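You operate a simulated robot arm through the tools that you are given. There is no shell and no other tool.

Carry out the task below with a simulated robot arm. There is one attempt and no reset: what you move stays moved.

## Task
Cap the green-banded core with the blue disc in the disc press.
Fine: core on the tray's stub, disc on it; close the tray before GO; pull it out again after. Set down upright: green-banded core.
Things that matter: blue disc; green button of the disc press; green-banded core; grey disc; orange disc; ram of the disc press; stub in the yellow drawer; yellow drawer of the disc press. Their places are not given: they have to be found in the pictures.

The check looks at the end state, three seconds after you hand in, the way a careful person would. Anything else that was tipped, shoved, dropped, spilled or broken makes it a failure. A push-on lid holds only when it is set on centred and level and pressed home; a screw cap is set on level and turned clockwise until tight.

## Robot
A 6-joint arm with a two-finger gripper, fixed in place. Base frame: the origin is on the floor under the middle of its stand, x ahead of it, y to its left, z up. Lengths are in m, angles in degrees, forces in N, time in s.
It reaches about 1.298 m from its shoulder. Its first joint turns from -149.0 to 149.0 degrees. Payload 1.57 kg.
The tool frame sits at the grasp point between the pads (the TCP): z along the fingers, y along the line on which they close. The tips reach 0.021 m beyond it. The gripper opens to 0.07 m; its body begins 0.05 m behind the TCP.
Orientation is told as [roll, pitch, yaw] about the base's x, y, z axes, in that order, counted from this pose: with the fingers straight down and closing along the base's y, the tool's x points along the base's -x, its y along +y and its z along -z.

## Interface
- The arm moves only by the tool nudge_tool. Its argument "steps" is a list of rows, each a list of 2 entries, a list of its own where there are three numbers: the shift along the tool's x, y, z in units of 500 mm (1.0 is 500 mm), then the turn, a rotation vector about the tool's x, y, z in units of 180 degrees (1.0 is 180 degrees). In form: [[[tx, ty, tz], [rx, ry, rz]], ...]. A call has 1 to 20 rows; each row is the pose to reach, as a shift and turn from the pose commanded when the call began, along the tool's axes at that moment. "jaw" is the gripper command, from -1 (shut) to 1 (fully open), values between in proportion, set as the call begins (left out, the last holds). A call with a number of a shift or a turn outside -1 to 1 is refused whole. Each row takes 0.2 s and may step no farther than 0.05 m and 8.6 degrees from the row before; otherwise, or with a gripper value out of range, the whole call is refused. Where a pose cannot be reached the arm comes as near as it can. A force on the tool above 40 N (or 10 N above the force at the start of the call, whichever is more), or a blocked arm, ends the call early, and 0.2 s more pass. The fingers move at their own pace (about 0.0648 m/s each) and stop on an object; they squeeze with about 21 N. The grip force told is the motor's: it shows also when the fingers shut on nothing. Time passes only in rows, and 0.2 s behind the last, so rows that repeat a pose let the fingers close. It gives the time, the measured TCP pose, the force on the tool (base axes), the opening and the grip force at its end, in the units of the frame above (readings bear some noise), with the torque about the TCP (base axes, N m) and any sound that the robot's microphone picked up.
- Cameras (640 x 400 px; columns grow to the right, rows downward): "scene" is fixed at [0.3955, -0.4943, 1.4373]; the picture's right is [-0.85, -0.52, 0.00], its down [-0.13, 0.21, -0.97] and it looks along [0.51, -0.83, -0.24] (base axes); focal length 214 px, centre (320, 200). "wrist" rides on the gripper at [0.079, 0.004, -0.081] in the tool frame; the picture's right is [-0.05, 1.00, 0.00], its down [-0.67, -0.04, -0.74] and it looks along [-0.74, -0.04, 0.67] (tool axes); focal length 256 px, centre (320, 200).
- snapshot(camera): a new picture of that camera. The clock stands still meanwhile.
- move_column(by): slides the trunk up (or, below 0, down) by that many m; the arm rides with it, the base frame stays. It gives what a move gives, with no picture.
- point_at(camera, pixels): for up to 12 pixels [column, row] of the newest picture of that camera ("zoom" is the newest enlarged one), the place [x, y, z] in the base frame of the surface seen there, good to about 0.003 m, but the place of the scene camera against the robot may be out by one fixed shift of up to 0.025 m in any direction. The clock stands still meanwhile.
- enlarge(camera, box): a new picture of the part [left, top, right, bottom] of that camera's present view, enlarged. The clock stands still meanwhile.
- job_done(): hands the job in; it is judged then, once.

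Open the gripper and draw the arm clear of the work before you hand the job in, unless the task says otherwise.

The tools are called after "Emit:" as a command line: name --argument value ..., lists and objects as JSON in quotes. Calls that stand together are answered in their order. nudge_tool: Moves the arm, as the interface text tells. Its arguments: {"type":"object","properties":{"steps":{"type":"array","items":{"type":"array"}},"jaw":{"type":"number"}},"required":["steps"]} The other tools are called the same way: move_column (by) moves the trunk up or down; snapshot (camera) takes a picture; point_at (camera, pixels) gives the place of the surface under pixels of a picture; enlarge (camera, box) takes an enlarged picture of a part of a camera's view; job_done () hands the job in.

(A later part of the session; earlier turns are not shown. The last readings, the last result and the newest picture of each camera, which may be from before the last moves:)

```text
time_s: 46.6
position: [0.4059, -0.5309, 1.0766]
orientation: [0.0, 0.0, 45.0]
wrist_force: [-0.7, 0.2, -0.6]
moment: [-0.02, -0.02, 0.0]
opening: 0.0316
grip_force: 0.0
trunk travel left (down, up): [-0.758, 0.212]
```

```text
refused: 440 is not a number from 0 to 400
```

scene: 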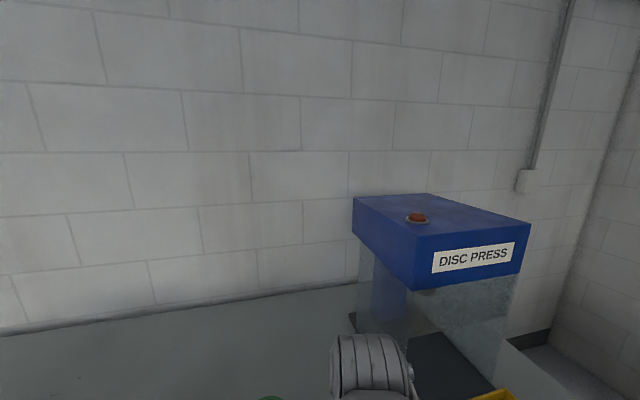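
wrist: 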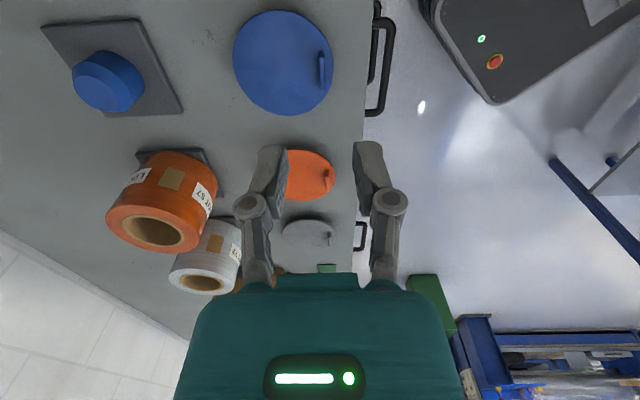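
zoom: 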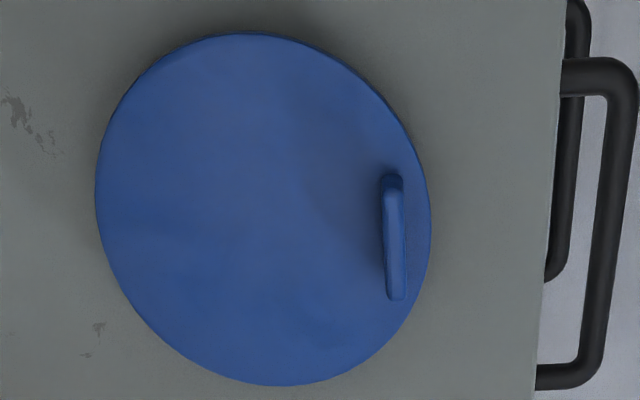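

Emit:
point_at --camera "zoom" --pixels '[[395, 195], [395, 240], [396, 290], [388, 230], [402, 230], [98, 200], [428, 200], [250, 36], [270, 382], [264, 210], [393, 180], [397, 297]]'

Emit:
point_at --camera "zoom" --pixels '[[150, 75], [390, 340], [400, 110], [150, 330], [384, 260], [408, 260], [320, 330], [180, 120]]'

```text
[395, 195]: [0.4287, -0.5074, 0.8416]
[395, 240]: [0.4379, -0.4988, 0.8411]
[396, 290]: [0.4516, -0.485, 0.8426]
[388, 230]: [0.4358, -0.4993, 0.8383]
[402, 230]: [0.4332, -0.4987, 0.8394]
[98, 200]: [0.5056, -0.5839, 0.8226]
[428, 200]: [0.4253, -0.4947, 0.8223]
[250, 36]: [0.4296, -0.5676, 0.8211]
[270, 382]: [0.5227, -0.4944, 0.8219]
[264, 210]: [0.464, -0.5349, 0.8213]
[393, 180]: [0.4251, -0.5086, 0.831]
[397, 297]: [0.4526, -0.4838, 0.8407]
```

```text
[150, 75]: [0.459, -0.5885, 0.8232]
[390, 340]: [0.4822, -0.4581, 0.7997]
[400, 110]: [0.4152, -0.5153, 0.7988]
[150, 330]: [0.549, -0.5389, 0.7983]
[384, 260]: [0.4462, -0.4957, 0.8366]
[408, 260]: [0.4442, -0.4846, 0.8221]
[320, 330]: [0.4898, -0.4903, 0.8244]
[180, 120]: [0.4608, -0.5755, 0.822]
```

The disc centre fits to (0.475,-0.530). The tab centre is about (0.440,-0.496): about 8 mm thick, 37 mm long, top at z≈0.8415, offset 0.048 from the disc centre. I'll move over the tab and descend partway.

Emit:
nudge_tool --steps '[[[-0.05, 0.0, 0], [0, 0, 0]], [[-0.0976, 0.001, 0], [0, 0, 0]], [[-0.0976, 0.001, 0], [0, 0, 0]]]'

Emit:
move_column --by -0.19

Emit:
snapshot --camera "wrist"

Emit:
enlarge --camera "wrist" --box '[200, 60, 440, 220]'

```text
time_s: 47.4
position: [0.4402, -0.4956, 1.0759]
orientation: [0.1, 0.0, 44.9]
wrist_force: [-0.2, -0.7, -0.8]
moment: [0.02, 0.01, -0.02]
opening: 0.0315
grip_force: 0.1
trunk travel left (down, up): [-0.758, 0.212]
```

```text
time_s: 49.5
position: [0.4393, -0.4965, 0.8867]
orientation: [0.0, 0.1, 45.0]
wrist_force: [0.1, 0.0, -0.3]
moment: [-0.01, -0.02, 0.0]
opening: 0.0313
grip_force: 0.1
trunk travel left (down, up): [-0.568, 0.402]
```

```text
taken
```

wrist: 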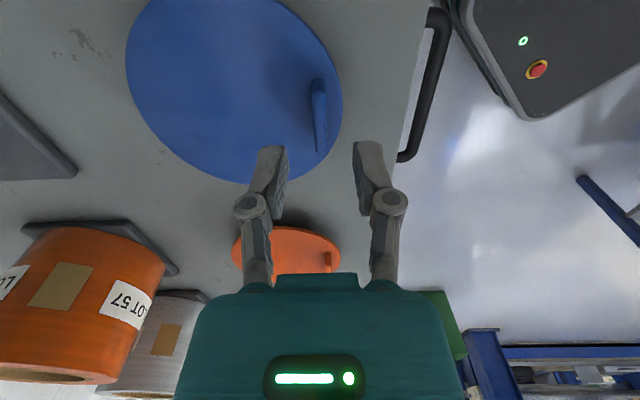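

```text
2.50 times, centred on (320, 140) of wrist
```

zoom: 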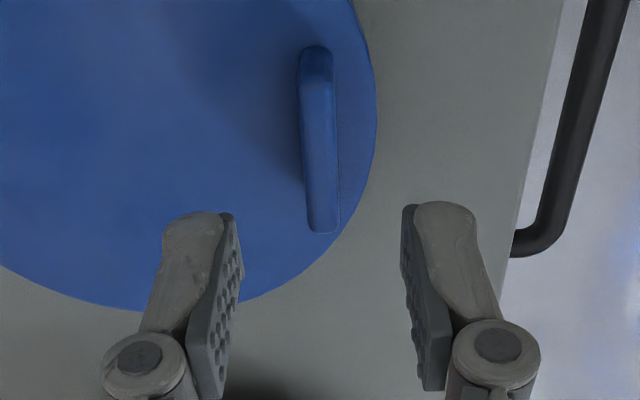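

The tab at zoom column 320 is centred between the pads at 235 and 403. I'll descend to TCP z≈0.847, with the tips about 3–4 mm over the disc's face.

Emit:
move_column --by -0.0395

Emit:
snapshot --camera "wrist"

Emit:
enlarge --camera "wrist" --box '[200, 90, 440, 250]'

```text
time_s: 50.4
position: [0.4386, -0.496, 0.8471]
orientation: [0.0, 0.0, 45.0]
wrist_force: [0.2, 0.3, -0.4]
moment: [0.02, 0.03, 0.01]
opening: 0.0316
grip_force: 0.0
trunk travel left (down, up): [-0.528, 0.442]
```

```text
taken
```

wrist: 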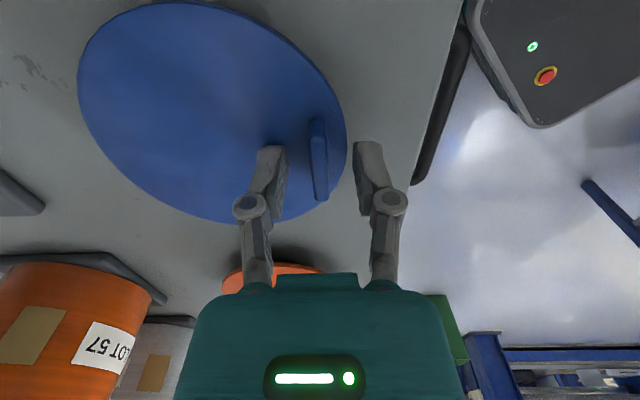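

```text
2.50 times, centred on (320, 170) of wrist
```

zoom: 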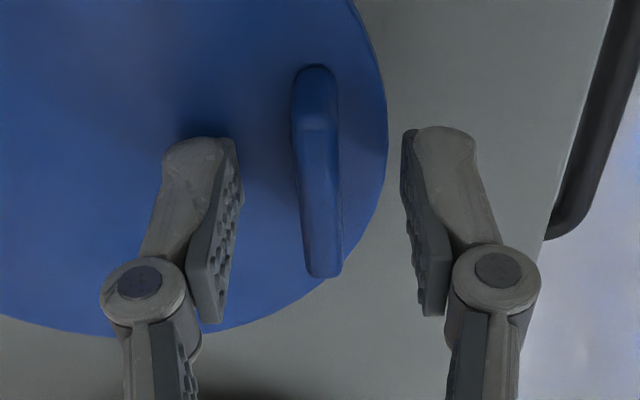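

The tab is between the pads and the tips are just above the disc face. Closing now.

Emit:
nudge_tool --steps '[[[0, 0, 0], [0, 0, 0]], [[0, 0, 0], [0, 0, 0]], [[0, 0, 0], [0, 0, 0]], [[0, 0, 0], [0, 0, 0]], [[0, 0, 0], [0, 0, 0]]]' --jaw -1

Emit:
enlarge --camera "wrist" --box '[60, 0, 440, 240]'

```text
time_s: 51.5
position: [0.4392, -0.496, 0.8478]
orientation: [-0.1, -0.1, 45.1]
wrist_force: [-0.3, 0.9, 2.5]
moment: [0.04, 0.01, -0.05]
opening: 0.0075
grip_force: 20.9
trunk travel left (down, up): [-0.528, 0.442]
```

```text
1.67 times, centred on (250, 120) of wrist
```

zoom: 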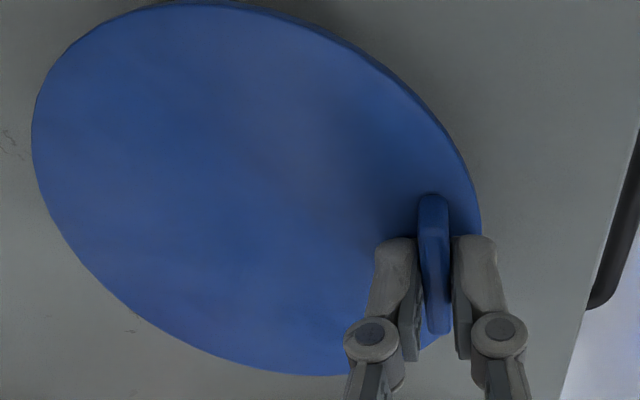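

The tab is gripped at 7.5 mm. I'll lift 0.03 and measure whether the disc hangs level.

Emit:
move_column --by 0.03

Emit:
snapshot --camera "wrist"

Emit:
point_at --camera "wrist" --pixels '[[85, 90], [110, 150], [180, 205], [240, 215], [200, 15], [130, 15], [300, 70], [335, 120], [150, 100], [250, 100], [200, 160], [320, 160]]'

```text
time_s: 52.3
position: [0.4402, -0.496, 0.8768]
orientation: [0.0, 0.0, 45.0]
wrist_force: [0.1, 0.1, -1.1]
moment: [0.03, 0.02, 0.0]
opening: 0.0074
grip_force: 21.1
trunk travel left (down, up): [-0.558, 0.412]
```

```text
taken
```

wrist: 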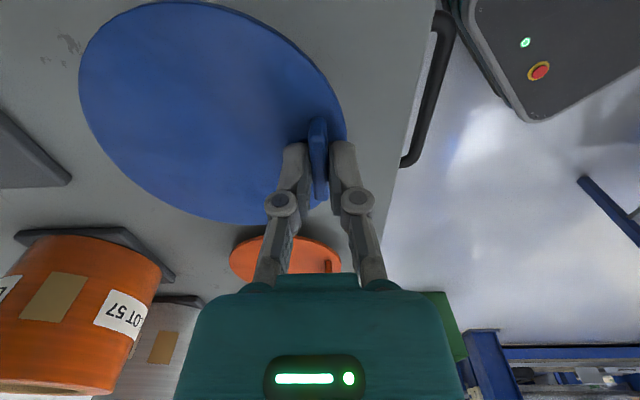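

```text
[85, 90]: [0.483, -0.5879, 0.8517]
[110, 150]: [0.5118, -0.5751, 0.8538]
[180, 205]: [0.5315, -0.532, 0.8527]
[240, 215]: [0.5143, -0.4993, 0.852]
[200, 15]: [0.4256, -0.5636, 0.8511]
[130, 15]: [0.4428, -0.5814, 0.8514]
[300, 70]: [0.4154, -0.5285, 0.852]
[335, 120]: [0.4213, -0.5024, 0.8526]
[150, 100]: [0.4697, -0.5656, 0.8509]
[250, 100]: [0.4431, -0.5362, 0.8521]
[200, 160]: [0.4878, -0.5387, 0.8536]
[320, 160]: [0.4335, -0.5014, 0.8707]
```

The disc hangs level, with face points at 0.851–0.854 m. I'll enlarge to find the exact offset of its centre from the TCP.

Emit:
enlarge --camera "wrist" --box '[60, 0, 380, 230]'

```text
1.74 times, centred on (220, 115) of wrist
```

zoom: 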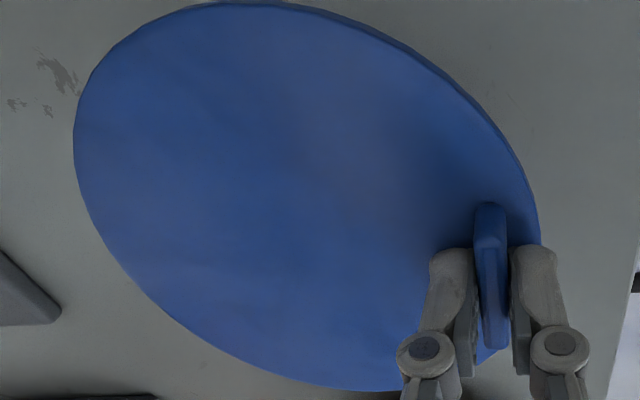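

I'll query points just inside the disc edge all around.

Emit:
point_at --camera "zoom" --pixels '[[78, 150], [95, 85], [140, 38], [220, 9], [310, 18], [395, 58], [465, 112], [518, 175], [112, 240], [185, 317], [260, 361], [340, 385]]'

Emit:
point_at --camera "zoom" --pixels '[[490, 215], [492, 280], [494, 335], [480, 290], [505, 290]]'

```text
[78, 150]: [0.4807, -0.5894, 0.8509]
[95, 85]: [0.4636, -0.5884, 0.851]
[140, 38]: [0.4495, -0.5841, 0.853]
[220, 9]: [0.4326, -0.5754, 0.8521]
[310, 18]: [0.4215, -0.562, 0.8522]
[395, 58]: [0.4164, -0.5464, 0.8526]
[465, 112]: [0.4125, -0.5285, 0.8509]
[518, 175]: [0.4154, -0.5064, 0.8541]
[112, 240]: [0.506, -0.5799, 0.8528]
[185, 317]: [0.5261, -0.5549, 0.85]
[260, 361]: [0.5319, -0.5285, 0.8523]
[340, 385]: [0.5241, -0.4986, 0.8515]
```

```text
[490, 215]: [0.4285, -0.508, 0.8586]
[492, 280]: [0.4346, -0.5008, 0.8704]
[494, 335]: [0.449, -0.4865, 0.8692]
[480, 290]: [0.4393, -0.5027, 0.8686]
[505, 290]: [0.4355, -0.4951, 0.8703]
```

The disc centre is at about (0.4725,-0.5295), which is (+0.0335,-0.0335) from the TCP. Before carrying it I'll look at the edge of the orange disc at (285,262) to learn what's under these discs.

Emit:
enlarge --camera "wrist" --box '[215, 215, 355, 285]'

Emit:
snapshot --camera "scene"

```text
4.57 times, centred on (285, 250) of wrist
```

zoom: 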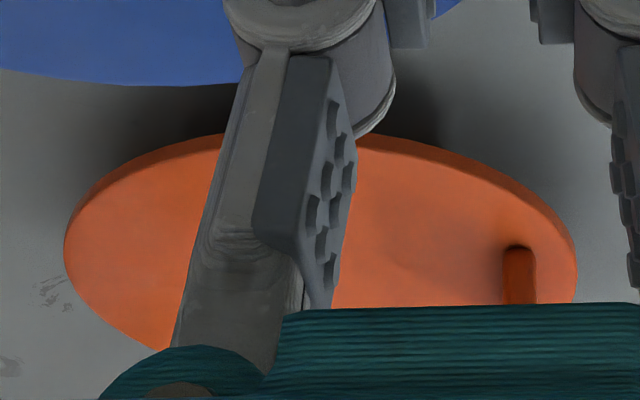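

```text
taken
```

scene: 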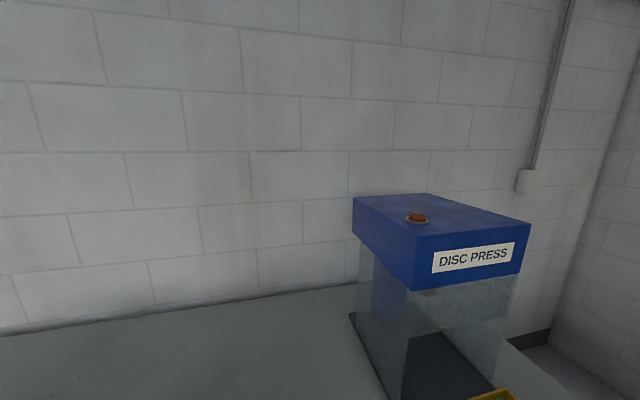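

The discs are thin plates held above the table by something hidden underneath. I'll raise the disc by 0.2 and carry it to above the core, at TCP (0.210,-0.871).

Emit:
move_column --by 0.2

Emit:
nudge_tool --steps '[[[0.04, -0.01, 0], [0, 0, 0]], [[0.1, -0.024, 0], [0, 0, 0]], [[0.17, -0.041, 0], [0, 0, 0]], [[0.25, -0.06, 0], [0, 0, 0]], [[0.33, -0.08, 0], [0, 0, 0]], [[0.41, -0.099, 0], [0, 0, 0]], [[0.49, -0.118, 0], [0, 0, 0]], [[0.57, -0.137, 0], [0, 0, 0]], [[0.65, -0.157, 0], [0, 0, 0]], [[0.72, -0.174, 0], [0, 0, 0]], [[0.78, -0.188, 0], [0, 0, 0]], [[0.83, -0.2, 0], [0, 0, 0]], [[0.8549, -0.2058, 0], [0, 0, 0]], [[0.8549, -0.2058, 0], [0, 0, 0]], [[0.8549, -0.2058, 0], [0, 0, 0]]]'

Emit:
snapshot --camera "wrist"

```text
time_s: 54.5
position: [0.4399, -0.4962, 1.0758]
orientation: [0.0, 0.0, 45.0]
wrist_force: [0.8, -0.4, -1.5]
moment: [0.02, 0.05, -0.05]
opening: 0.0074
grip_force: 20.8
trunk travel left (down, up): [-0.758, 0.212]
```

```text
time_s: 57.7
position: [0.2092, -0.8716, 1.0765]
orientation: [0.1, 0.0, 45.0]
wrist_force: [0.0, -0.8, -0.9]
moment: [0.0, 0.02, 0.0]
opening: 0.0074
grip_force: 21.1
trunk travel left (down, up): [-0.758, 0.212]
```

```text
taken
```

wrist: 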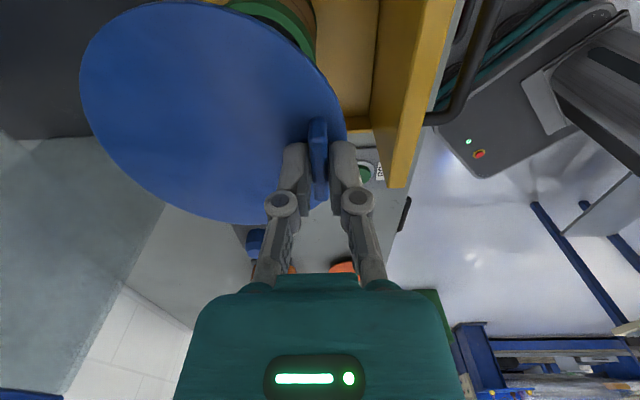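

The disc is over the core, whose green rim peeks out at (290,25). I'll enlarge to check the rim arc against the disc.

Emit:
enlarge --camera "wrist" --box '[60, 0, 380, 230]'

Emit:
enlarge --camera "wrist" --box '[200, 0, 340, 90]'

```text
1.74 times, centred on (220, 115) of wrist
```

zoom: 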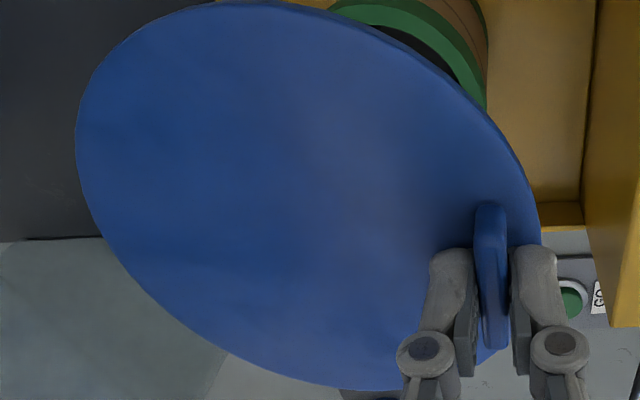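

```text
4.44 times, centred on (270, 45) of wrist
```

zoom: 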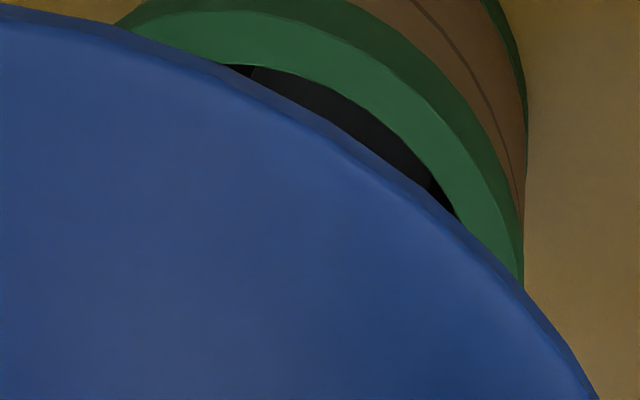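

I'll measure the visible rim arc and the disc's edge in the zoom views to compare both centres at this pose.

Emit:
point_at --camera "zoom" --pixels '[[180, 28], [250, 40], [330, 65], [400, 105], [450, 155], [490, 215], [510, 260], [200, 14], [300, 24], [400, 80], [470, 152], [510, 228]]'

Emit:
enlarge --camera "wrist" --box '[60, 0, 380, 230]'

Emit:
point_at --camera "zoom" --pixels '[[79, 150], [96, 85], [140, 39], [220, 9], [310, 18], [395, 58], [465, 112], [518, 175], [112, 240], [185, 317], [260, 361], [340, 385]]'

```text
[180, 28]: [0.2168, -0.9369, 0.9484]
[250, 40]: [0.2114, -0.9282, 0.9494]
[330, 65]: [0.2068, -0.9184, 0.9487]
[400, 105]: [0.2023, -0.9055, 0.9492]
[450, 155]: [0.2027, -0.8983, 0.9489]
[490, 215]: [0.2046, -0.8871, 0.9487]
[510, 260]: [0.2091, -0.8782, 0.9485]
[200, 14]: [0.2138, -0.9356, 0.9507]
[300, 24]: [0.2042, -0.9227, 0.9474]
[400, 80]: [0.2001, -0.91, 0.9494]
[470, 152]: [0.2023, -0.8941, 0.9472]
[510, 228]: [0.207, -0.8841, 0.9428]
```

```text
1.74 times, centred on (220, 115) of wrist
```

zoom: 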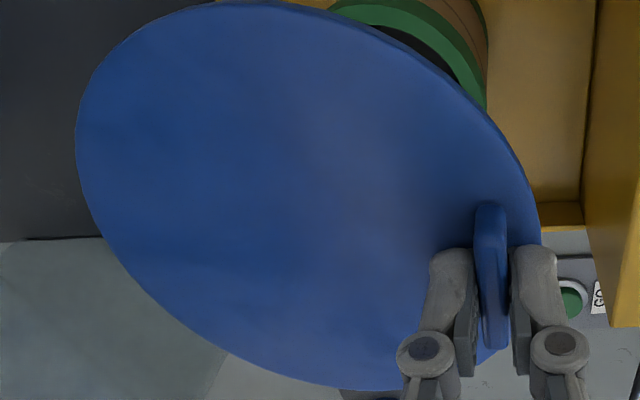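

```text
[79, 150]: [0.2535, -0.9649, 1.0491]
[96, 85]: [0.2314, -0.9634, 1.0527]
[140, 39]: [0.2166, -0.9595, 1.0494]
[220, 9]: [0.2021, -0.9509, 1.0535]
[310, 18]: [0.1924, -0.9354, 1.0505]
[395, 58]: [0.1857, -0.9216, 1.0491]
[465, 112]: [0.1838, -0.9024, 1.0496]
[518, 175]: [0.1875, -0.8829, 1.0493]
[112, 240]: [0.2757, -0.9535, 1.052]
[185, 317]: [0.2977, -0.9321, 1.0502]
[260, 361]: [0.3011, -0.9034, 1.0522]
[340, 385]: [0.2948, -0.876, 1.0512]
```

The disc centre (0.2427,-0.9052) and core centre (about 0.243,-0.9043) agree to within a millimetre. I'll lower by 0.068 so the disc's underside is about 1 cm over the rim.

Emit:
move_column --by -0.068

Emit:
move_column --by -0.005

Emit:
snapshot --camera "wrist"

```text
time_s: 58.7
position: [0.2096, -0.8718, 1.0081]
orientation: [0.0, 0.0, 44.9]
wrist_force: [-0.4, -1.0, -1.5]
moment: [0.03, 0.04, -0.01]
opening: 0.0075
grip_force: 21.2
trunk travel left (down, up): [-0.69, 0.28]
```

```text
time_s: 59.3
position: [0.2092, -0.8707, 1.003]
orientation: [0.0, 0.0, 45.1]
wrist_force: [0.3, 0.2, -1.2]
moment: [-0.01, 0.05, -0.01]
opening: 0.0075
grip_force: 21.3
trunk travel left (down, up): [-0.685, 0.285]
```

```text
taken
```

wrist: 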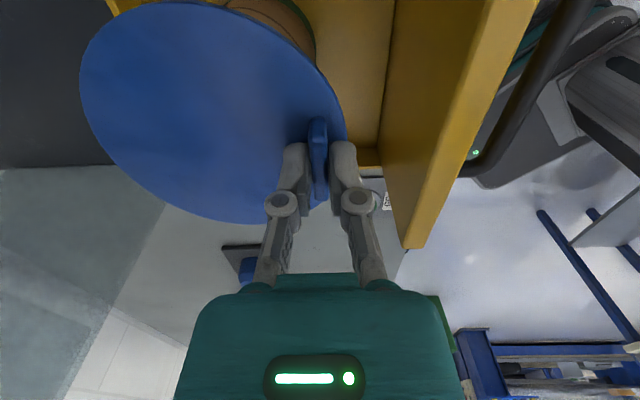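

By estimate the disc's underside is 5 mm above the rim and the forces are still free. I'll lower in 2 mm steps.

Emit:
move_column --by -0.003

Emit:
move_column --by -0.002

Emit:
move_column --by -0.002

```text
time_s: 59.8
position: [0.2092, -0.8716, 1.0012]
orientation: [0.0, 0.1, 45.0]
wrist_force: [0.8, -0.5, -0.6]
moment: [0.02, 0.03, 0.0]
opening: 0.0076
grip_force: 20.6
trunk travel left (down, up): [-0.682, 0.288]
```

```text
time_s: 60.3
position: [0.2095, -0.8714, 0.9995]
orientation: [0.0, 0.0, 45.0]
wrist_force: [-0.5, 0.4, -1.4]
moment: [0.03, 0.06, 0.04]
opening: 0.0075
grip_force: 20.8
trunk travel left (down, up): [-0.68, 0.29]
```

```text
time_s: 60.8
position: [0.2099, -0.8712, 0.9973]
orientation: [0.0, -0.1, 45.0]
wrist_force: [-0.4, -0.1, -1.7]
moment: [0.0, 0.05, 0.0]
opening: 0.0078
grip_force: 21.1
trunk travel left (down, up): [-0.678, 0.292]
```

The underside should now be at rim height and there's no contact force, so the plug may be entering the bore. I'll continue in small steps.

Emit:
move_column --by -0.002

Emit:
move_column --by -0.002

Emit:
move_column --by -0.002

```text
time_s: 61.4
position: [0.2095, -0.8704, 0.9942]
orientation: [0.0, -0.1, 45.0]
wrist_force: [0.0, 0.1, -1.3]
moment: [0.04, 0.04, -0.04]
opening: 0.0077
grip_force: 21.5
trunk travel left (down, up): [-0.676, 0.294]
```

```text
time_s: 61.9
position: [0.2096, -0.871, 0.9927]
orientation: [0.0, 0.0, 45.0]
wrist_force: [0.0, -0.2, -1.3]
moment: [0.03, 0.0, -0.01]
opening: 0.0076
grip_force: 21.0
trunk travel left (down, up): [-0.674, 0.296]
```

```text
time_s: 62.4
position: [0.209, -0.8709, 0.9906]
orientation: [0.1, 0.0, 45.0]
wrist_force: [-0.1, -0.6, -1.2]
moment: [0.03, 0.06, 0.03]
opening: 0.0076
grip_force: 21.7
trunk travel left (down, up): [-0.672, 0.298]
```

The underside is about 7 mm below the rim with no contact, so the plug is in the bore. Continuing down.

Emit:
move_column --by -0.002

Emit:
move_column --by -0.002

Emit:
move_column --by -0.002

```text
time_s: 62.9
position: [0.2101, -0.871, 0.9898]
orientation: [0.0, 0.1, 45.0]
wrist_force: [0.4, -0.2, -1.8]
moment: [0.03, 0.04, -0.02]
opening: 0.0074
grip_force: 21.3
trunk travel left (down, up): [-0.67, 0.3]
```

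```text
time_s: 63.4
position: [0.21, -0.8711, 0.9884]
orientation: [-0.1, 0.0, 45.2]
wrist_force: [-0.2, 0.6, 0.1]
moment: [0.03, -0.02, 0.01]
opening: 0.0076
grip_force: 20.8
trunk travel left (down, up): [-0.668, 0.302]
```

```text
time_s: 64.0
position: [0.2092, -0.8711, 0.9842]
orientation: [-0.1, -0.1, 44.9]
wrist_force: [-0.2, 0.2, 1.0]
moment: [-0.01, 0.06, 0.04]
opening: 0.0073
grip_force: 20.7
trunk travel left (down, up): [-0.666, 0.304]
```

Contact shows now, with z force going from about -1.4 to +1.0 N at TCP z≈0.985. I'll check the disc's level and its gap before releasing.

Emit:
snapshot --camera "wrist"

Emit:
point_at --camera "wrist" --pixels '[[90, 90], [115, 150], [180, 200], [230, 212], [200, 15], [130, 20], [300, 75], [332, 120], [150, 100], [250, 100], [200, 160], [220, 60]]'

Emit:
enlarge --camera "wrist" --box '[200, 0, 400, 120]'

```text
taken
```

wrist: 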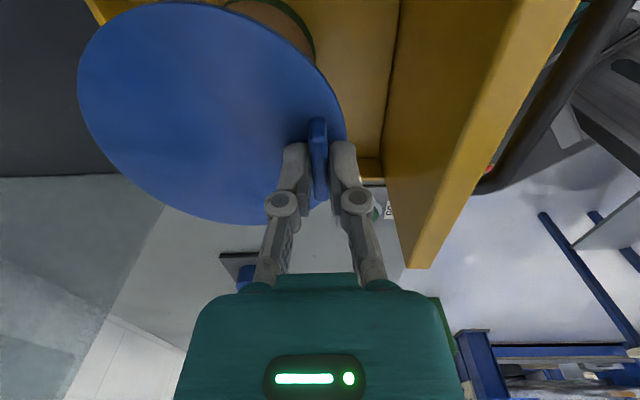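

```text
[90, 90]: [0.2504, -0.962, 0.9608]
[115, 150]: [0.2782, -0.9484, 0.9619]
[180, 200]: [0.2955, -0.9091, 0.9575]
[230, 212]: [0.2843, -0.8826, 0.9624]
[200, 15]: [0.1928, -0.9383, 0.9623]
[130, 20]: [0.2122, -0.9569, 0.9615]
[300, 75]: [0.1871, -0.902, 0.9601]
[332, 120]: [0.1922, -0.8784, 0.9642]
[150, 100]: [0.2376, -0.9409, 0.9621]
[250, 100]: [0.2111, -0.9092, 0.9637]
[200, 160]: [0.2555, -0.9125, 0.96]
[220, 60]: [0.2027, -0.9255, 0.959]
```

```text
3.20 times, centred on (300, 60) of wrist
```

zoom: 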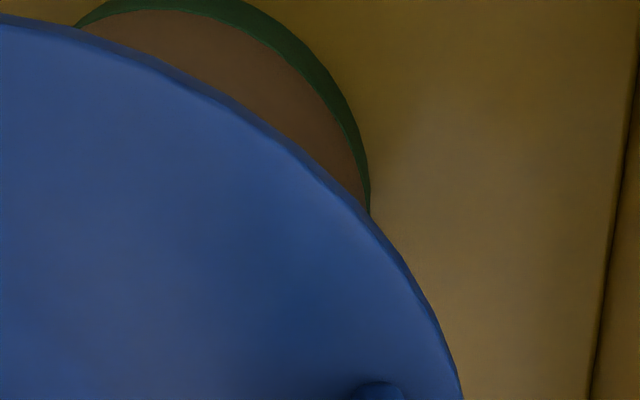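

The disc top is level at z≈0.961, about 11 mm over the rim, with its plug already in the bore. I'll open the jaw slightly to release the tab.

Emit:
nudge_tool --steps '[[[0, 0, 0], [0, 0, 0]], [[0, 0, 0], [0, 0, 0]], [[0, 0, 0], [0, 0, 0]], [[0, 0, 0], [0, 0, 0]]]' --jaw -0.2

Emit:
enlarge --camera "wrist" --box '[60, 0, 380, 230]'

```text
time_s: 65.0
position: [0.2095, -0.8707, 0.9843]
orientation: [0.0, 0.0, 45.0]
wrist_force: [-0.2, -0.5, 0.2]
moment: [-0.02, 0.01, 0.04]
opening: 0.028
grip_force: 0.0
trunk travel left (down, up): [-0.666, 0.304]
```

```text
1.74 times, centred on (220, 115) of wrist
```

zoom: 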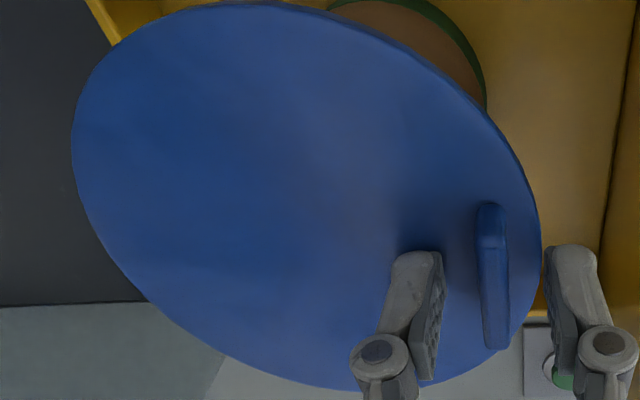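

The disc stayed in place when released. I'll raise the trunk straight up and look at the result from above.

Emit:
move_column --by 0.29

Emit:
snapshot --camera "wrist"

```text
time_s: 67.9
position: [0.2094, -0.8716, 1.2757]
orientation: [0.0, 0.0, 44.9]
wrist_force: [0.2, 0.1, 0.6]
moment: [-0.01, -0.02, 0.01]
opening: 0.0278
grip_force: 0.0
trunk travel left (down, up): [-0.956, 0.014]
```

```text
taken
```

wrist: 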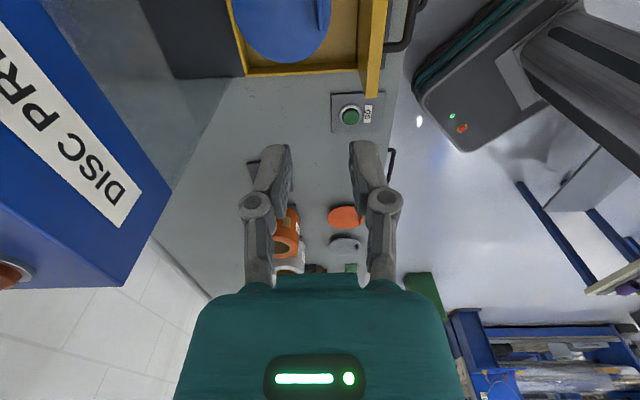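

The handle bar on the drawer's front panel shows at (405,25). I'll take a scene picture to see the arm against the press, and measure the handle points.

Emit:
snapshot --camera "scene"

Emit:
enlarge --camera "wrist" --box '[220, 0, 440, 140]'

```text
taken
```

scene: 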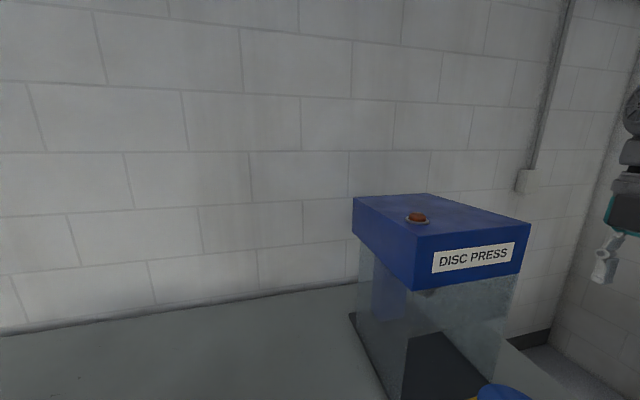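

```text
2.86 times, centred on (330, 70) of wrist
```

zoom: 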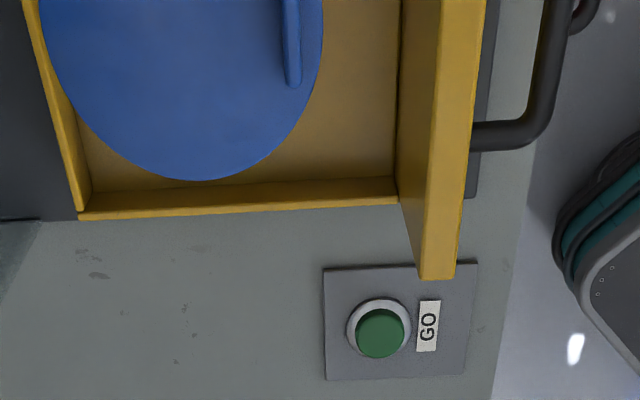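

The handle is a bow bar in front of the panel: post at zoom (500,135), bar at (545,60). I'll measure these.

Emit:
point_at --camera "zoom" --pixels '[[485, 137], [510, 134], [535, 128], [545, 95], [555, 40], [562, 10], [443, 100], [472, 100], [425, 275], [452, 270], [380, 333], [575, 15]]'

Emit:
point_at --camera "zoom" --pixels '[[534, 60], [568, 60], [525, 90], [553, 100], [355, 335], [405, 335], [380, 310], [380, 356], [292, 75], [292, 20], [100, 100], [200, 170]]'

```text
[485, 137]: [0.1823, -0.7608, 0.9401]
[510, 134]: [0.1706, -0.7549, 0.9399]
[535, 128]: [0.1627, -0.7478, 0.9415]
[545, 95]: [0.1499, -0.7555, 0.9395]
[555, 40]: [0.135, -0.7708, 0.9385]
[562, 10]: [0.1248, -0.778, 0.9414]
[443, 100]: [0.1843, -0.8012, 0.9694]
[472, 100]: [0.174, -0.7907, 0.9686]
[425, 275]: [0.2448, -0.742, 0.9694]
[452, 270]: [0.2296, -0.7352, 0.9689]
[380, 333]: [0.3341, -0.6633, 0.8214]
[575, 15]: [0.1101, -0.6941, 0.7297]
```

```text
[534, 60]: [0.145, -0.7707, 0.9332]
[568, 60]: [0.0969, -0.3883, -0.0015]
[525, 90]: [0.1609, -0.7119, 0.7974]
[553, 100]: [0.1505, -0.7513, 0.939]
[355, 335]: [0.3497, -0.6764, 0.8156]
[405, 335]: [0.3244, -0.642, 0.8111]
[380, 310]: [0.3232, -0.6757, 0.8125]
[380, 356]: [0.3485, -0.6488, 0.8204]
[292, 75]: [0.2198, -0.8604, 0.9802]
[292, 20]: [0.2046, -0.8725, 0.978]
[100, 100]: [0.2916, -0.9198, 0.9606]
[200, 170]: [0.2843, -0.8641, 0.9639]
```

The handle bar runs along v at u≈-0.640 with its top at z≈0.940, and there is a gap of about 33 mm to the panel. Before closing I want to see the ram's height over the disc's tab (top ≈0.98), so I'll go back to a view like the first one.

Emit:
nudge_tool --steps '[[[-0.033, 0.047, 0], [0, 0, 0.042]], [[-0.067, 0.094, 0], [0, 0, 0.084]], [[-0.1, 0.142, 0], [0, 0, 0.126]], [[-0.134, 0.189, 0], [0, 0, 0.168]], [[-0.167, 0.236, 0], [0, 0, 0.21]], [[-0.201, 0.284, 0], [0, 0, 0.25]], [[-0.201, 0.284, 0], [0, 0, 0.25]]]'

Emit:
move_column --by -0.12

Emit:
snapshot --camera "wrist"

Emit:
enlarge --camera "wrist" --box '[0, 80, 260, 400]'

```text
time_s: 69.5
position: [0.1808, -0.6999, 1.2748]
orientation: [0.0, 0.1, -0.1]
wrist_force: [-0.1, 0.0, -0.4]
moment: [0.01, -0.02, -0.01]
opening: 0.0277
grip_force: 0.0
trunk travel left (down, up): [-0.956, 0.014]
```

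```text
time_s: 71.0
position: [0.1804, -0.7003, 1.1554]
orientation: [0.1, -0.1, 0.0]
wrist_force: [-0.3, 0.0, 0.9]
moment: [-0.02, 0.02, -0.01]
opening: 0.0282
grip_force: 0.1
trunk travel left (down, up): [-0.836, 0.134]
```

```text
taken
```

wrist: 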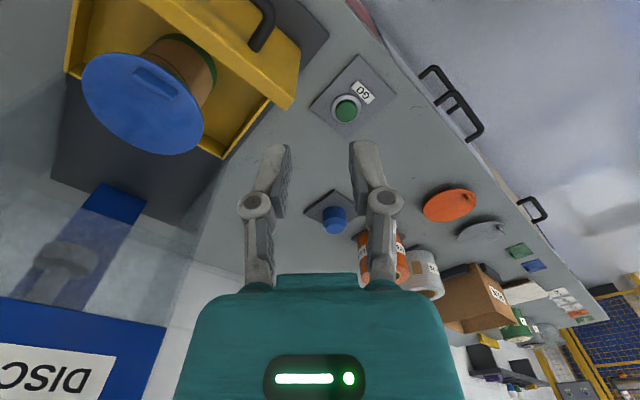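

```text
1.25 times, centred on (130, 240) of wrist
```

zoom: 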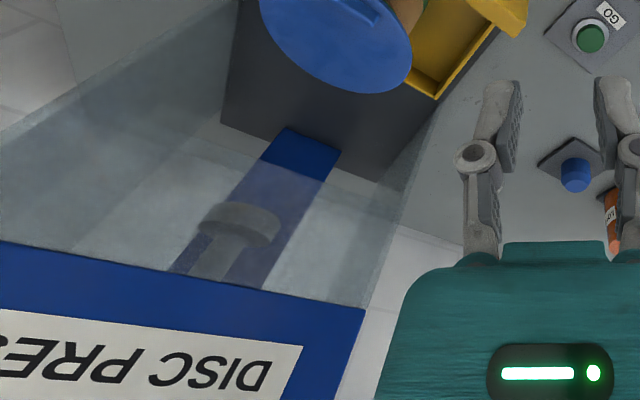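

The ram hangs behind translucent panes. I need to know if a front pane limits the height of the opening, so I'll enlarge the press and measure points on it.

Emit:
enlarge --camera "wrist" --box '[0, 150, 220, 330]'

Emit:
point_at --camera "wrist" --pixels '[[60, 255], [70, 245], [95, 262], [30, 270], [110, 205], [120, 250], [160, 260], [150, 310], [30, 230], [20, 190], [100, 290], [170, 240]]'

Emit:
enlarge --camera "scene" --box '[330, 180, 560, 400]'

```text
2.22 times, centred on (110, 240) of wrist
```

zoom: 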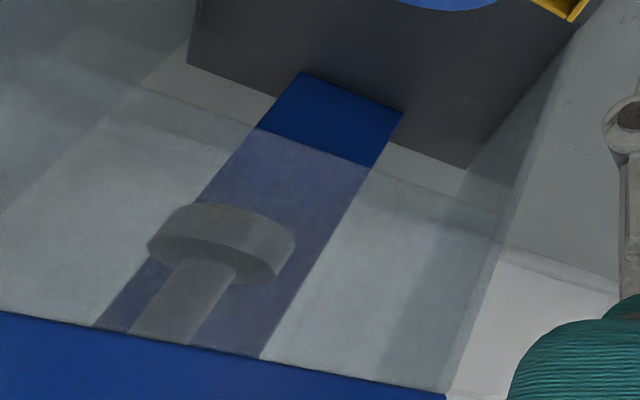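

```text
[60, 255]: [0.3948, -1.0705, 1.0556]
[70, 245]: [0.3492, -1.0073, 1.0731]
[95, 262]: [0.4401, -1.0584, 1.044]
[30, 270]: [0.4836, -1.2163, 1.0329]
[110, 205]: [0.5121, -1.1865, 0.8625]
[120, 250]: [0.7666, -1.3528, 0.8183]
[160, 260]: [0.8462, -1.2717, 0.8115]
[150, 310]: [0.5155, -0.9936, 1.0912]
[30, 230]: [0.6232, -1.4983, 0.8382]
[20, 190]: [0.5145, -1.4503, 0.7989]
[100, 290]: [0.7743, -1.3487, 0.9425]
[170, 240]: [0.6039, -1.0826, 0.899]
```

```text
1.82 times, centred on (445, 290) of scene
```

zoom: 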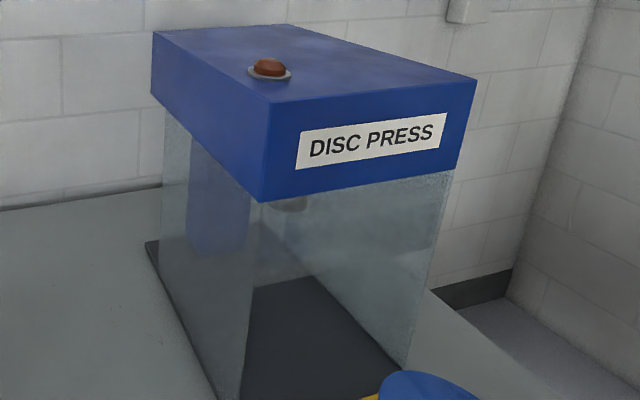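

The front pane's bottom edge works out at about z=1.026 and the ram at about 1.04, both well over the tab top at 0.98. The ram's radius (about 0.033) also clears the tab, so the drawer can close. I'll go over the handle bar at (0.121,-0.782) with yaw 45° and the jaw at about 26 mm.

Emit:
nudge_tool --steps '[[[0.02, -0.027, 0], [0, 0, -0.042]], [[0.04, -0.055, 0], [0, 0, -0.084]], [[0.06, -0.082, 0], [0, 0, -0.126]], [[0.08, -0.11, 0], [0, 0, -0.168]], [[0.1, -0.137, 0], [0, 0, -0.21]], [[0.1182, -0.1642, 0], [0, 0, -0.25]], [[0.1182, -0.1642, 0], [0, 0, -0.25]]]' --jaw -0.257

Emit:
snapshot --camera "wrist"

Emit:
enlarge --camera "wrist" --box '[200, 0, 440, 200]'

```text
time_s: 72.6
position: [0.1202, -0.7813, 1.1553]
orientation: [-0.1, 0.0, 45.1]
wrist_force: [0.5, -0.3, 0.1]
moment: [0.0, -0.01, -0.01]
opening: 0.0261
grip_force: 0.1
trunk travel left (down, up): [-0.836, 0.134]
```

```text
taken
```

wrist: 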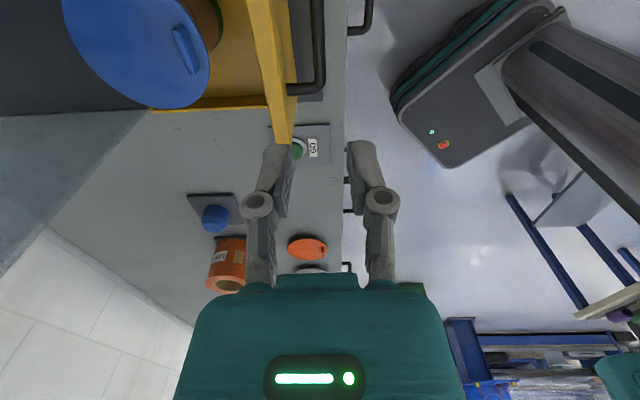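

```text
2.00 times, centred on (320, 100) of wrist
```

zoom: 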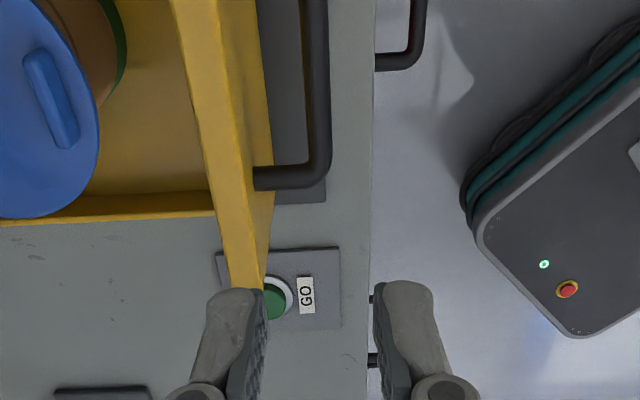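

The bar lies at column 318, in line with the finger gap. I'll measure it once more from here.

Emit:
point_at --camera "zoom" --pixels '[[316, 150], [316, 100], [316, 50], [316, 15], [305, 60], [327, 60], [270, 178], [222, 100], [195, 60], [245, 100], [316, 175], [300, 172]]'

```text
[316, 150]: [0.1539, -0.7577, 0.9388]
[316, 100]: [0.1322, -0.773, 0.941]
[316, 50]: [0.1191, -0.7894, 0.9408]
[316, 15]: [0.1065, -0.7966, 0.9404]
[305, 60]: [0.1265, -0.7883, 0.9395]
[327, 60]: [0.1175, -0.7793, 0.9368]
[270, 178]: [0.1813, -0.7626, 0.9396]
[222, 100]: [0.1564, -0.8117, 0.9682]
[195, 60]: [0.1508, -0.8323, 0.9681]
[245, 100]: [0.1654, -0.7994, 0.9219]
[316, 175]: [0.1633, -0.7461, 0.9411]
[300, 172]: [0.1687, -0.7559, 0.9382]
```

The bar centreline is at u≈-0.6405 and the TCP at about -0.638, within 2–3 mm. I'll descend to just above the bar and look.

Emit:
move_column --by -0.175

Emit:
enlarge --camera "wrist" --box '[200, 60, 440, 240]'

```text
time_s: 74.5
position: [0.1208, -0.7817, 0.9808]
orientation: [0.1, 0.0, 45.0]
wrist_force: [-0.7, 0.5, -1.1]
moment: [0.0, -0.02, 0.0]
opening: 0.0259
grip_force: 0.2
trunk travel left (down, up): [-0.661, 0.309]
```

```text
2.22 times, centred on (320, 150) of wrist
```

zoom: 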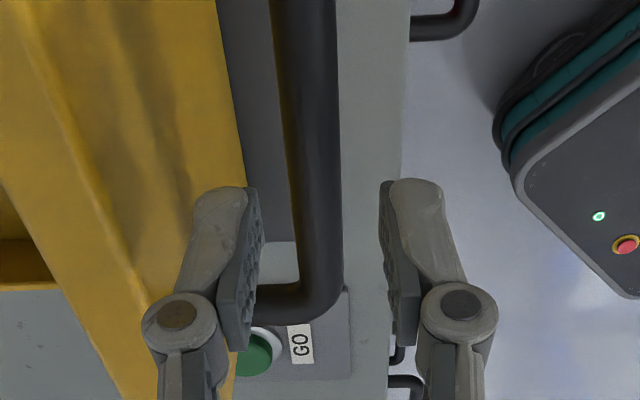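

The bar sits centrally between the pads, and the inner finger has about 1 cm to the panel. I'll descend to TCP z≈0.943 and close on the bar.

Emit:
move_column --by -0.038

Emit:
nudge_tool --steps '[[[0, 0, 0], [0, 0, 0]], [[0, 0, 0], [0, 0, 0]], [[0, 0, 0], [0, 0, 0]], [[0, 0, 0], [0, 0, 0]]]' --jaw -1

Emit:
snapshot --camera "wrist"

```text
time_s: 75.4
position: [0.1209, -0.7816, 0.9421]
orientation: [0.0, 0.0, 45.0]
wrist_force: [0.5, 0.1, -0.1]
moment: [0.03, 0.02, 0.0]
opening: 0.026
grip_force: 0.2
trunk travel left (down, up): [-0.623, 0.347]
```

```text
time_s: 76.4
position: [0.1231, -0.7836, 0.9415]
orientation: [-0.1, 0.0, 45.0]
wrist_force: [13.4, -21.1, 18.9]
moment: [0.01, -0.4, -0.31]
opening: 0.0132
grip_force: 32.3
trunk travel left (down, up): [-0.623, 0.347]
```

```text
taken
```

wrist: 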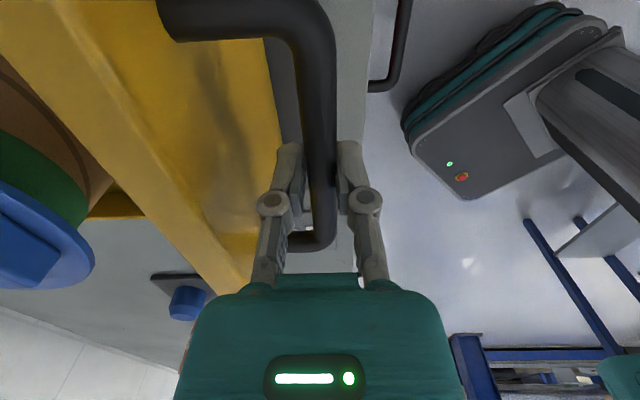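

The bar is gripped at 13 mm, but the arm was pulled about 2.5 mm toward the bar and reads about 24 N. I'll shift the command 2.5 mm toward the press to relax it.

Emit:
nudge_tool --steps '[[[0, -0.003, 0], [0, 0, 0]], [[0, -0.005, 0], [0, 0, 0]], [[0, -0.005, 0], [0, 0, 0]]]'

```text
time_s: 77.2
position: [0.1231, -0.783, 0.9409]
orientation: [0.0, 0.1, 45.1]
wrist_force: [4.1, -8.6, 8.5]
moment: [-0.45, 0.35, -0.32]
opening: 0.0135
grip_force: 32.2
trunk travel left (down, up): [-0.623, 0.347]
```

The force is down to about 12 N. I'll start pushing the drawer in slowly for the first 3 cm along -u and watch the force.

Emit:
nudge_tool --steps '[[[0, -0.006, 0], [0, 0, 0]], [[0, -0.014, 0], [0, 0, 0]], [[0, -0.024, 0], [0, 0, 0]], [[0, -0.036, 0], [0, 0, 0]], [[0, -0.048, 0], [0, 0, 0]], [[0, -0.06, 0], [0, 0, 0]]]'

Emit:
snapshot --camera "wrist"

```text
time_s: 78.6
position: [0.1441, -0.8058, 0.9422]
orientation: [0.0, 0.0, 45.0]
wrist_force: [1.7, 1.8, -3.8]
moment: [-0.08, 0.17, -0.26]
opening: 0.013
grip_force: 32.1
trunk travel left (down, up): [-0.623, 0.347]
```

```text
taken
```

wrist: 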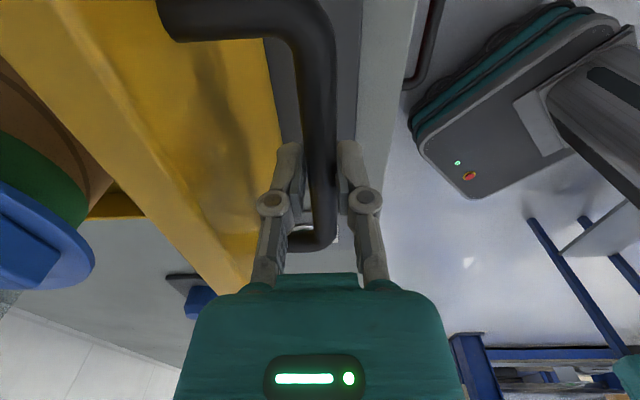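

The drawer slides easily, and the core and disc look unchanged relative to it. I'll push another 14 cm at the same gentle pace.

Emit:
nudge_tool --steps '[[[0, -0.012, 0], [0, 0, 0]], [[0, -0.028, 0], [0, 0, 0]], [[0, -0.048, 0], [0, 0, 0]], [[0, -0.07, 0], [0, 0, 0]], [[0, -0.092, 0], [0, 0, 0]], [[0, -0.114, 0], [0, 0, 0]], [[0, -0.136, 0], [0, 0, 0]], [[0, -0.158, 0], [0, 0, 0]], [[0, -0.18, 0], [0, 0, 0]], [[0, -0.202, 0], [0, 0, 0]], [[0, -0.224, 0], [0, 0, 0]], [[0, -0.246, 0], [0, 0, 0]], [[0, -0.264, 0], [0, 0, 0]], [[0, -0.276, 0], [0, 0, 0]], [[0, -0.28, 0], [0, 0, 0]]]'

Emit:
snapshot --camera "wrist"

Emit:
snapshot --camera "scene"

```text
time_s: 81.8
position: [0.2427, -0.9042, 0.9419]
orientation: [0.1, -0.1, 45.1]
wrist_force: [2.6, 2.9, -3.1]
moment: [-0.04, 0.08, -0.26]
opening: 0.0131
grip_force: 32.2
trunk travel left (down, up): [-0.623, 0.347]
```

```text
taken
```

wrist: 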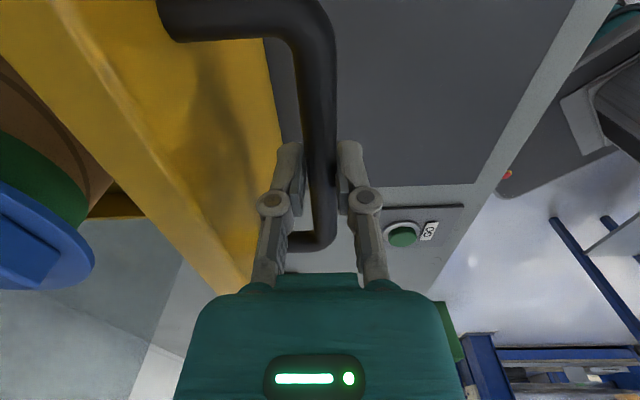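

```text
taken
```

scene: 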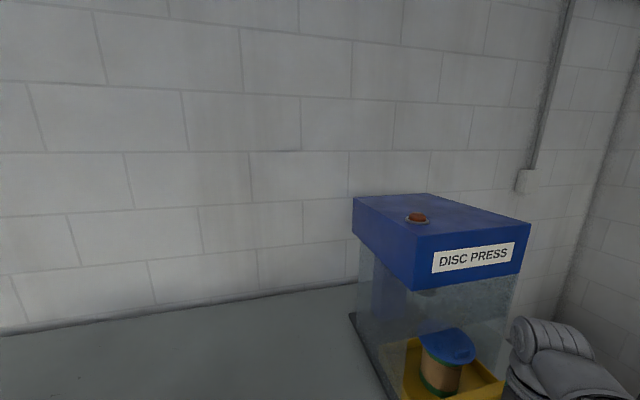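

The core with its blue disc shows inside the press in the scene picture at (450,355), upright. I'll continue slowly, another 5.5 cm, watching for the stop.

Emit:
nudge_tool --steps '[[[0, -0.01, 0], [0, 0, 0]], [[0, -0.024, 0], [0, 0, 0]], [[0, -0.04, 0], [0, 0, 0]], [[0, -0.056, 0], [0, 0, 0]], [[0, -0.07, 0], [0, 0, 0]], [[0, -0.082, 0], [0, 0, 0]], [[0, -0.092, 0], [0, 0, 0]], [[0, -0.1, 0], [0, 0, 0]], [[0, -0.106, 0], [0, 0, 0]], [[0, -0.11, 0], [0, 0, 0]]]'

Emit:
snapshot --camera "scene"

Emit:
snapshot --camera "wrist"

```text
time_s: 84.0
position: [0.2818, -0.9421, 0.9421]
orientation: [0.1, 0.0, 45.0]
wrist_force: [-0.6, 1.4, -2.2]
moment: [-0.15, 0.17, -0.29]
opening: 0.0132
grip_force: 31.6
trunk travel left (down, up): [-0.623, 0.347]
```

```text
taken
```

scene: 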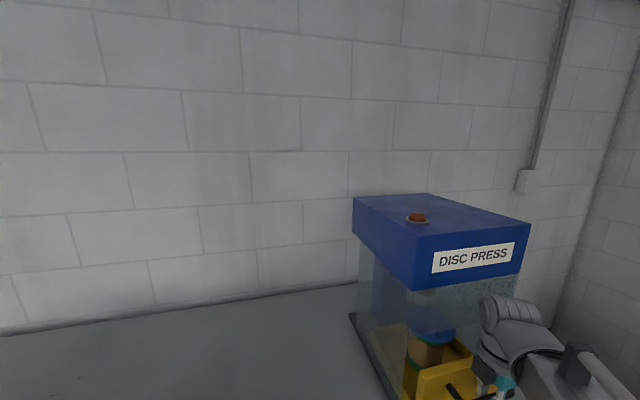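

```text
taken
```

wrist: 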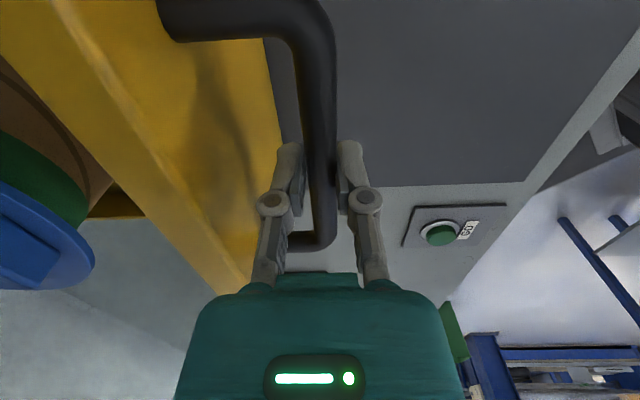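

The drawer is at u≈-0.866, about 1.5–2 cm from the expected stop. I'll enlarge the scene to check the wrist's clearance to the press head.

Emit:
enlarge --camera "scene" --box '[380, 220, 640, 400]'

Emit:
point_at --camera "scene" --pixels '[[492, 305], [482, 345], [515, 310], [500, 380], [530, 340], [480, 260], [520, 250], [440, 270], [455, 375], [430, 345]]'

```text
2.22 times, centred on (510, 310) of scene
```

zoom: 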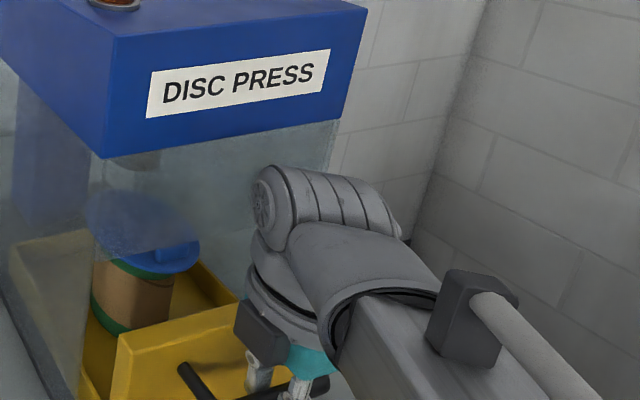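

```text
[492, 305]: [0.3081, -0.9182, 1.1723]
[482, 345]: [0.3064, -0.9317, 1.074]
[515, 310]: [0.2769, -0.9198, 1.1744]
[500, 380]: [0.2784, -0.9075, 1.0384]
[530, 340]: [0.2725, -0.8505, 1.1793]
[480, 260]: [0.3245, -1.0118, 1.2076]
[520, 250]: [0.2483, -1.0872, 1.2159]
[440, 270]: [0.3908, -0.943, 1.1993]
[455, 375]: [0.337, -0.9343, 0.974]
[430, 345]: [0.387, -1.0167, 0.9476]
```

I'll measure more points along the wrist's press-side edge in this zoom, as well as the press front and drawer panel, to get the remaining gap.

Emit:
point_at --camera "zoom" --pixels '[[262, 175], [256, 200], [265, 225], [254, 245], [248, 275], [238, 310], [275, 168], [320, 172], [345, 180], [140, 340], [235, 305], [300, 130]]'

```text
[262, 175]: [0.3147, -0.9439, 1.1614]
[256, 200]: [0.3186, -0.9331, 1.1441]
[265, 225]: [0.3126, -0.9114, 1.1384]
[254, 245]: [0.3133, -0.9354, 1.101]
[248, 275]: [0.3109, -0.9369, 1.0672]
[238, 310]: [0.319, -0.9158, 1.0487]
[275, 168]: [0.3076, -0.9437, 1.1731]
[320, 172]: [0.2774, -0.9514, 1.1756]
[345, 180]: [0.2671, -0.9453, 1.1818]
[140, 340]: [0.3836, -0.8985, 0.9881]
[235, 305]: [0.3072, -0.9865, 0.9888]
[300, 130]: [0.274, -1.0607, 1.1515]
```

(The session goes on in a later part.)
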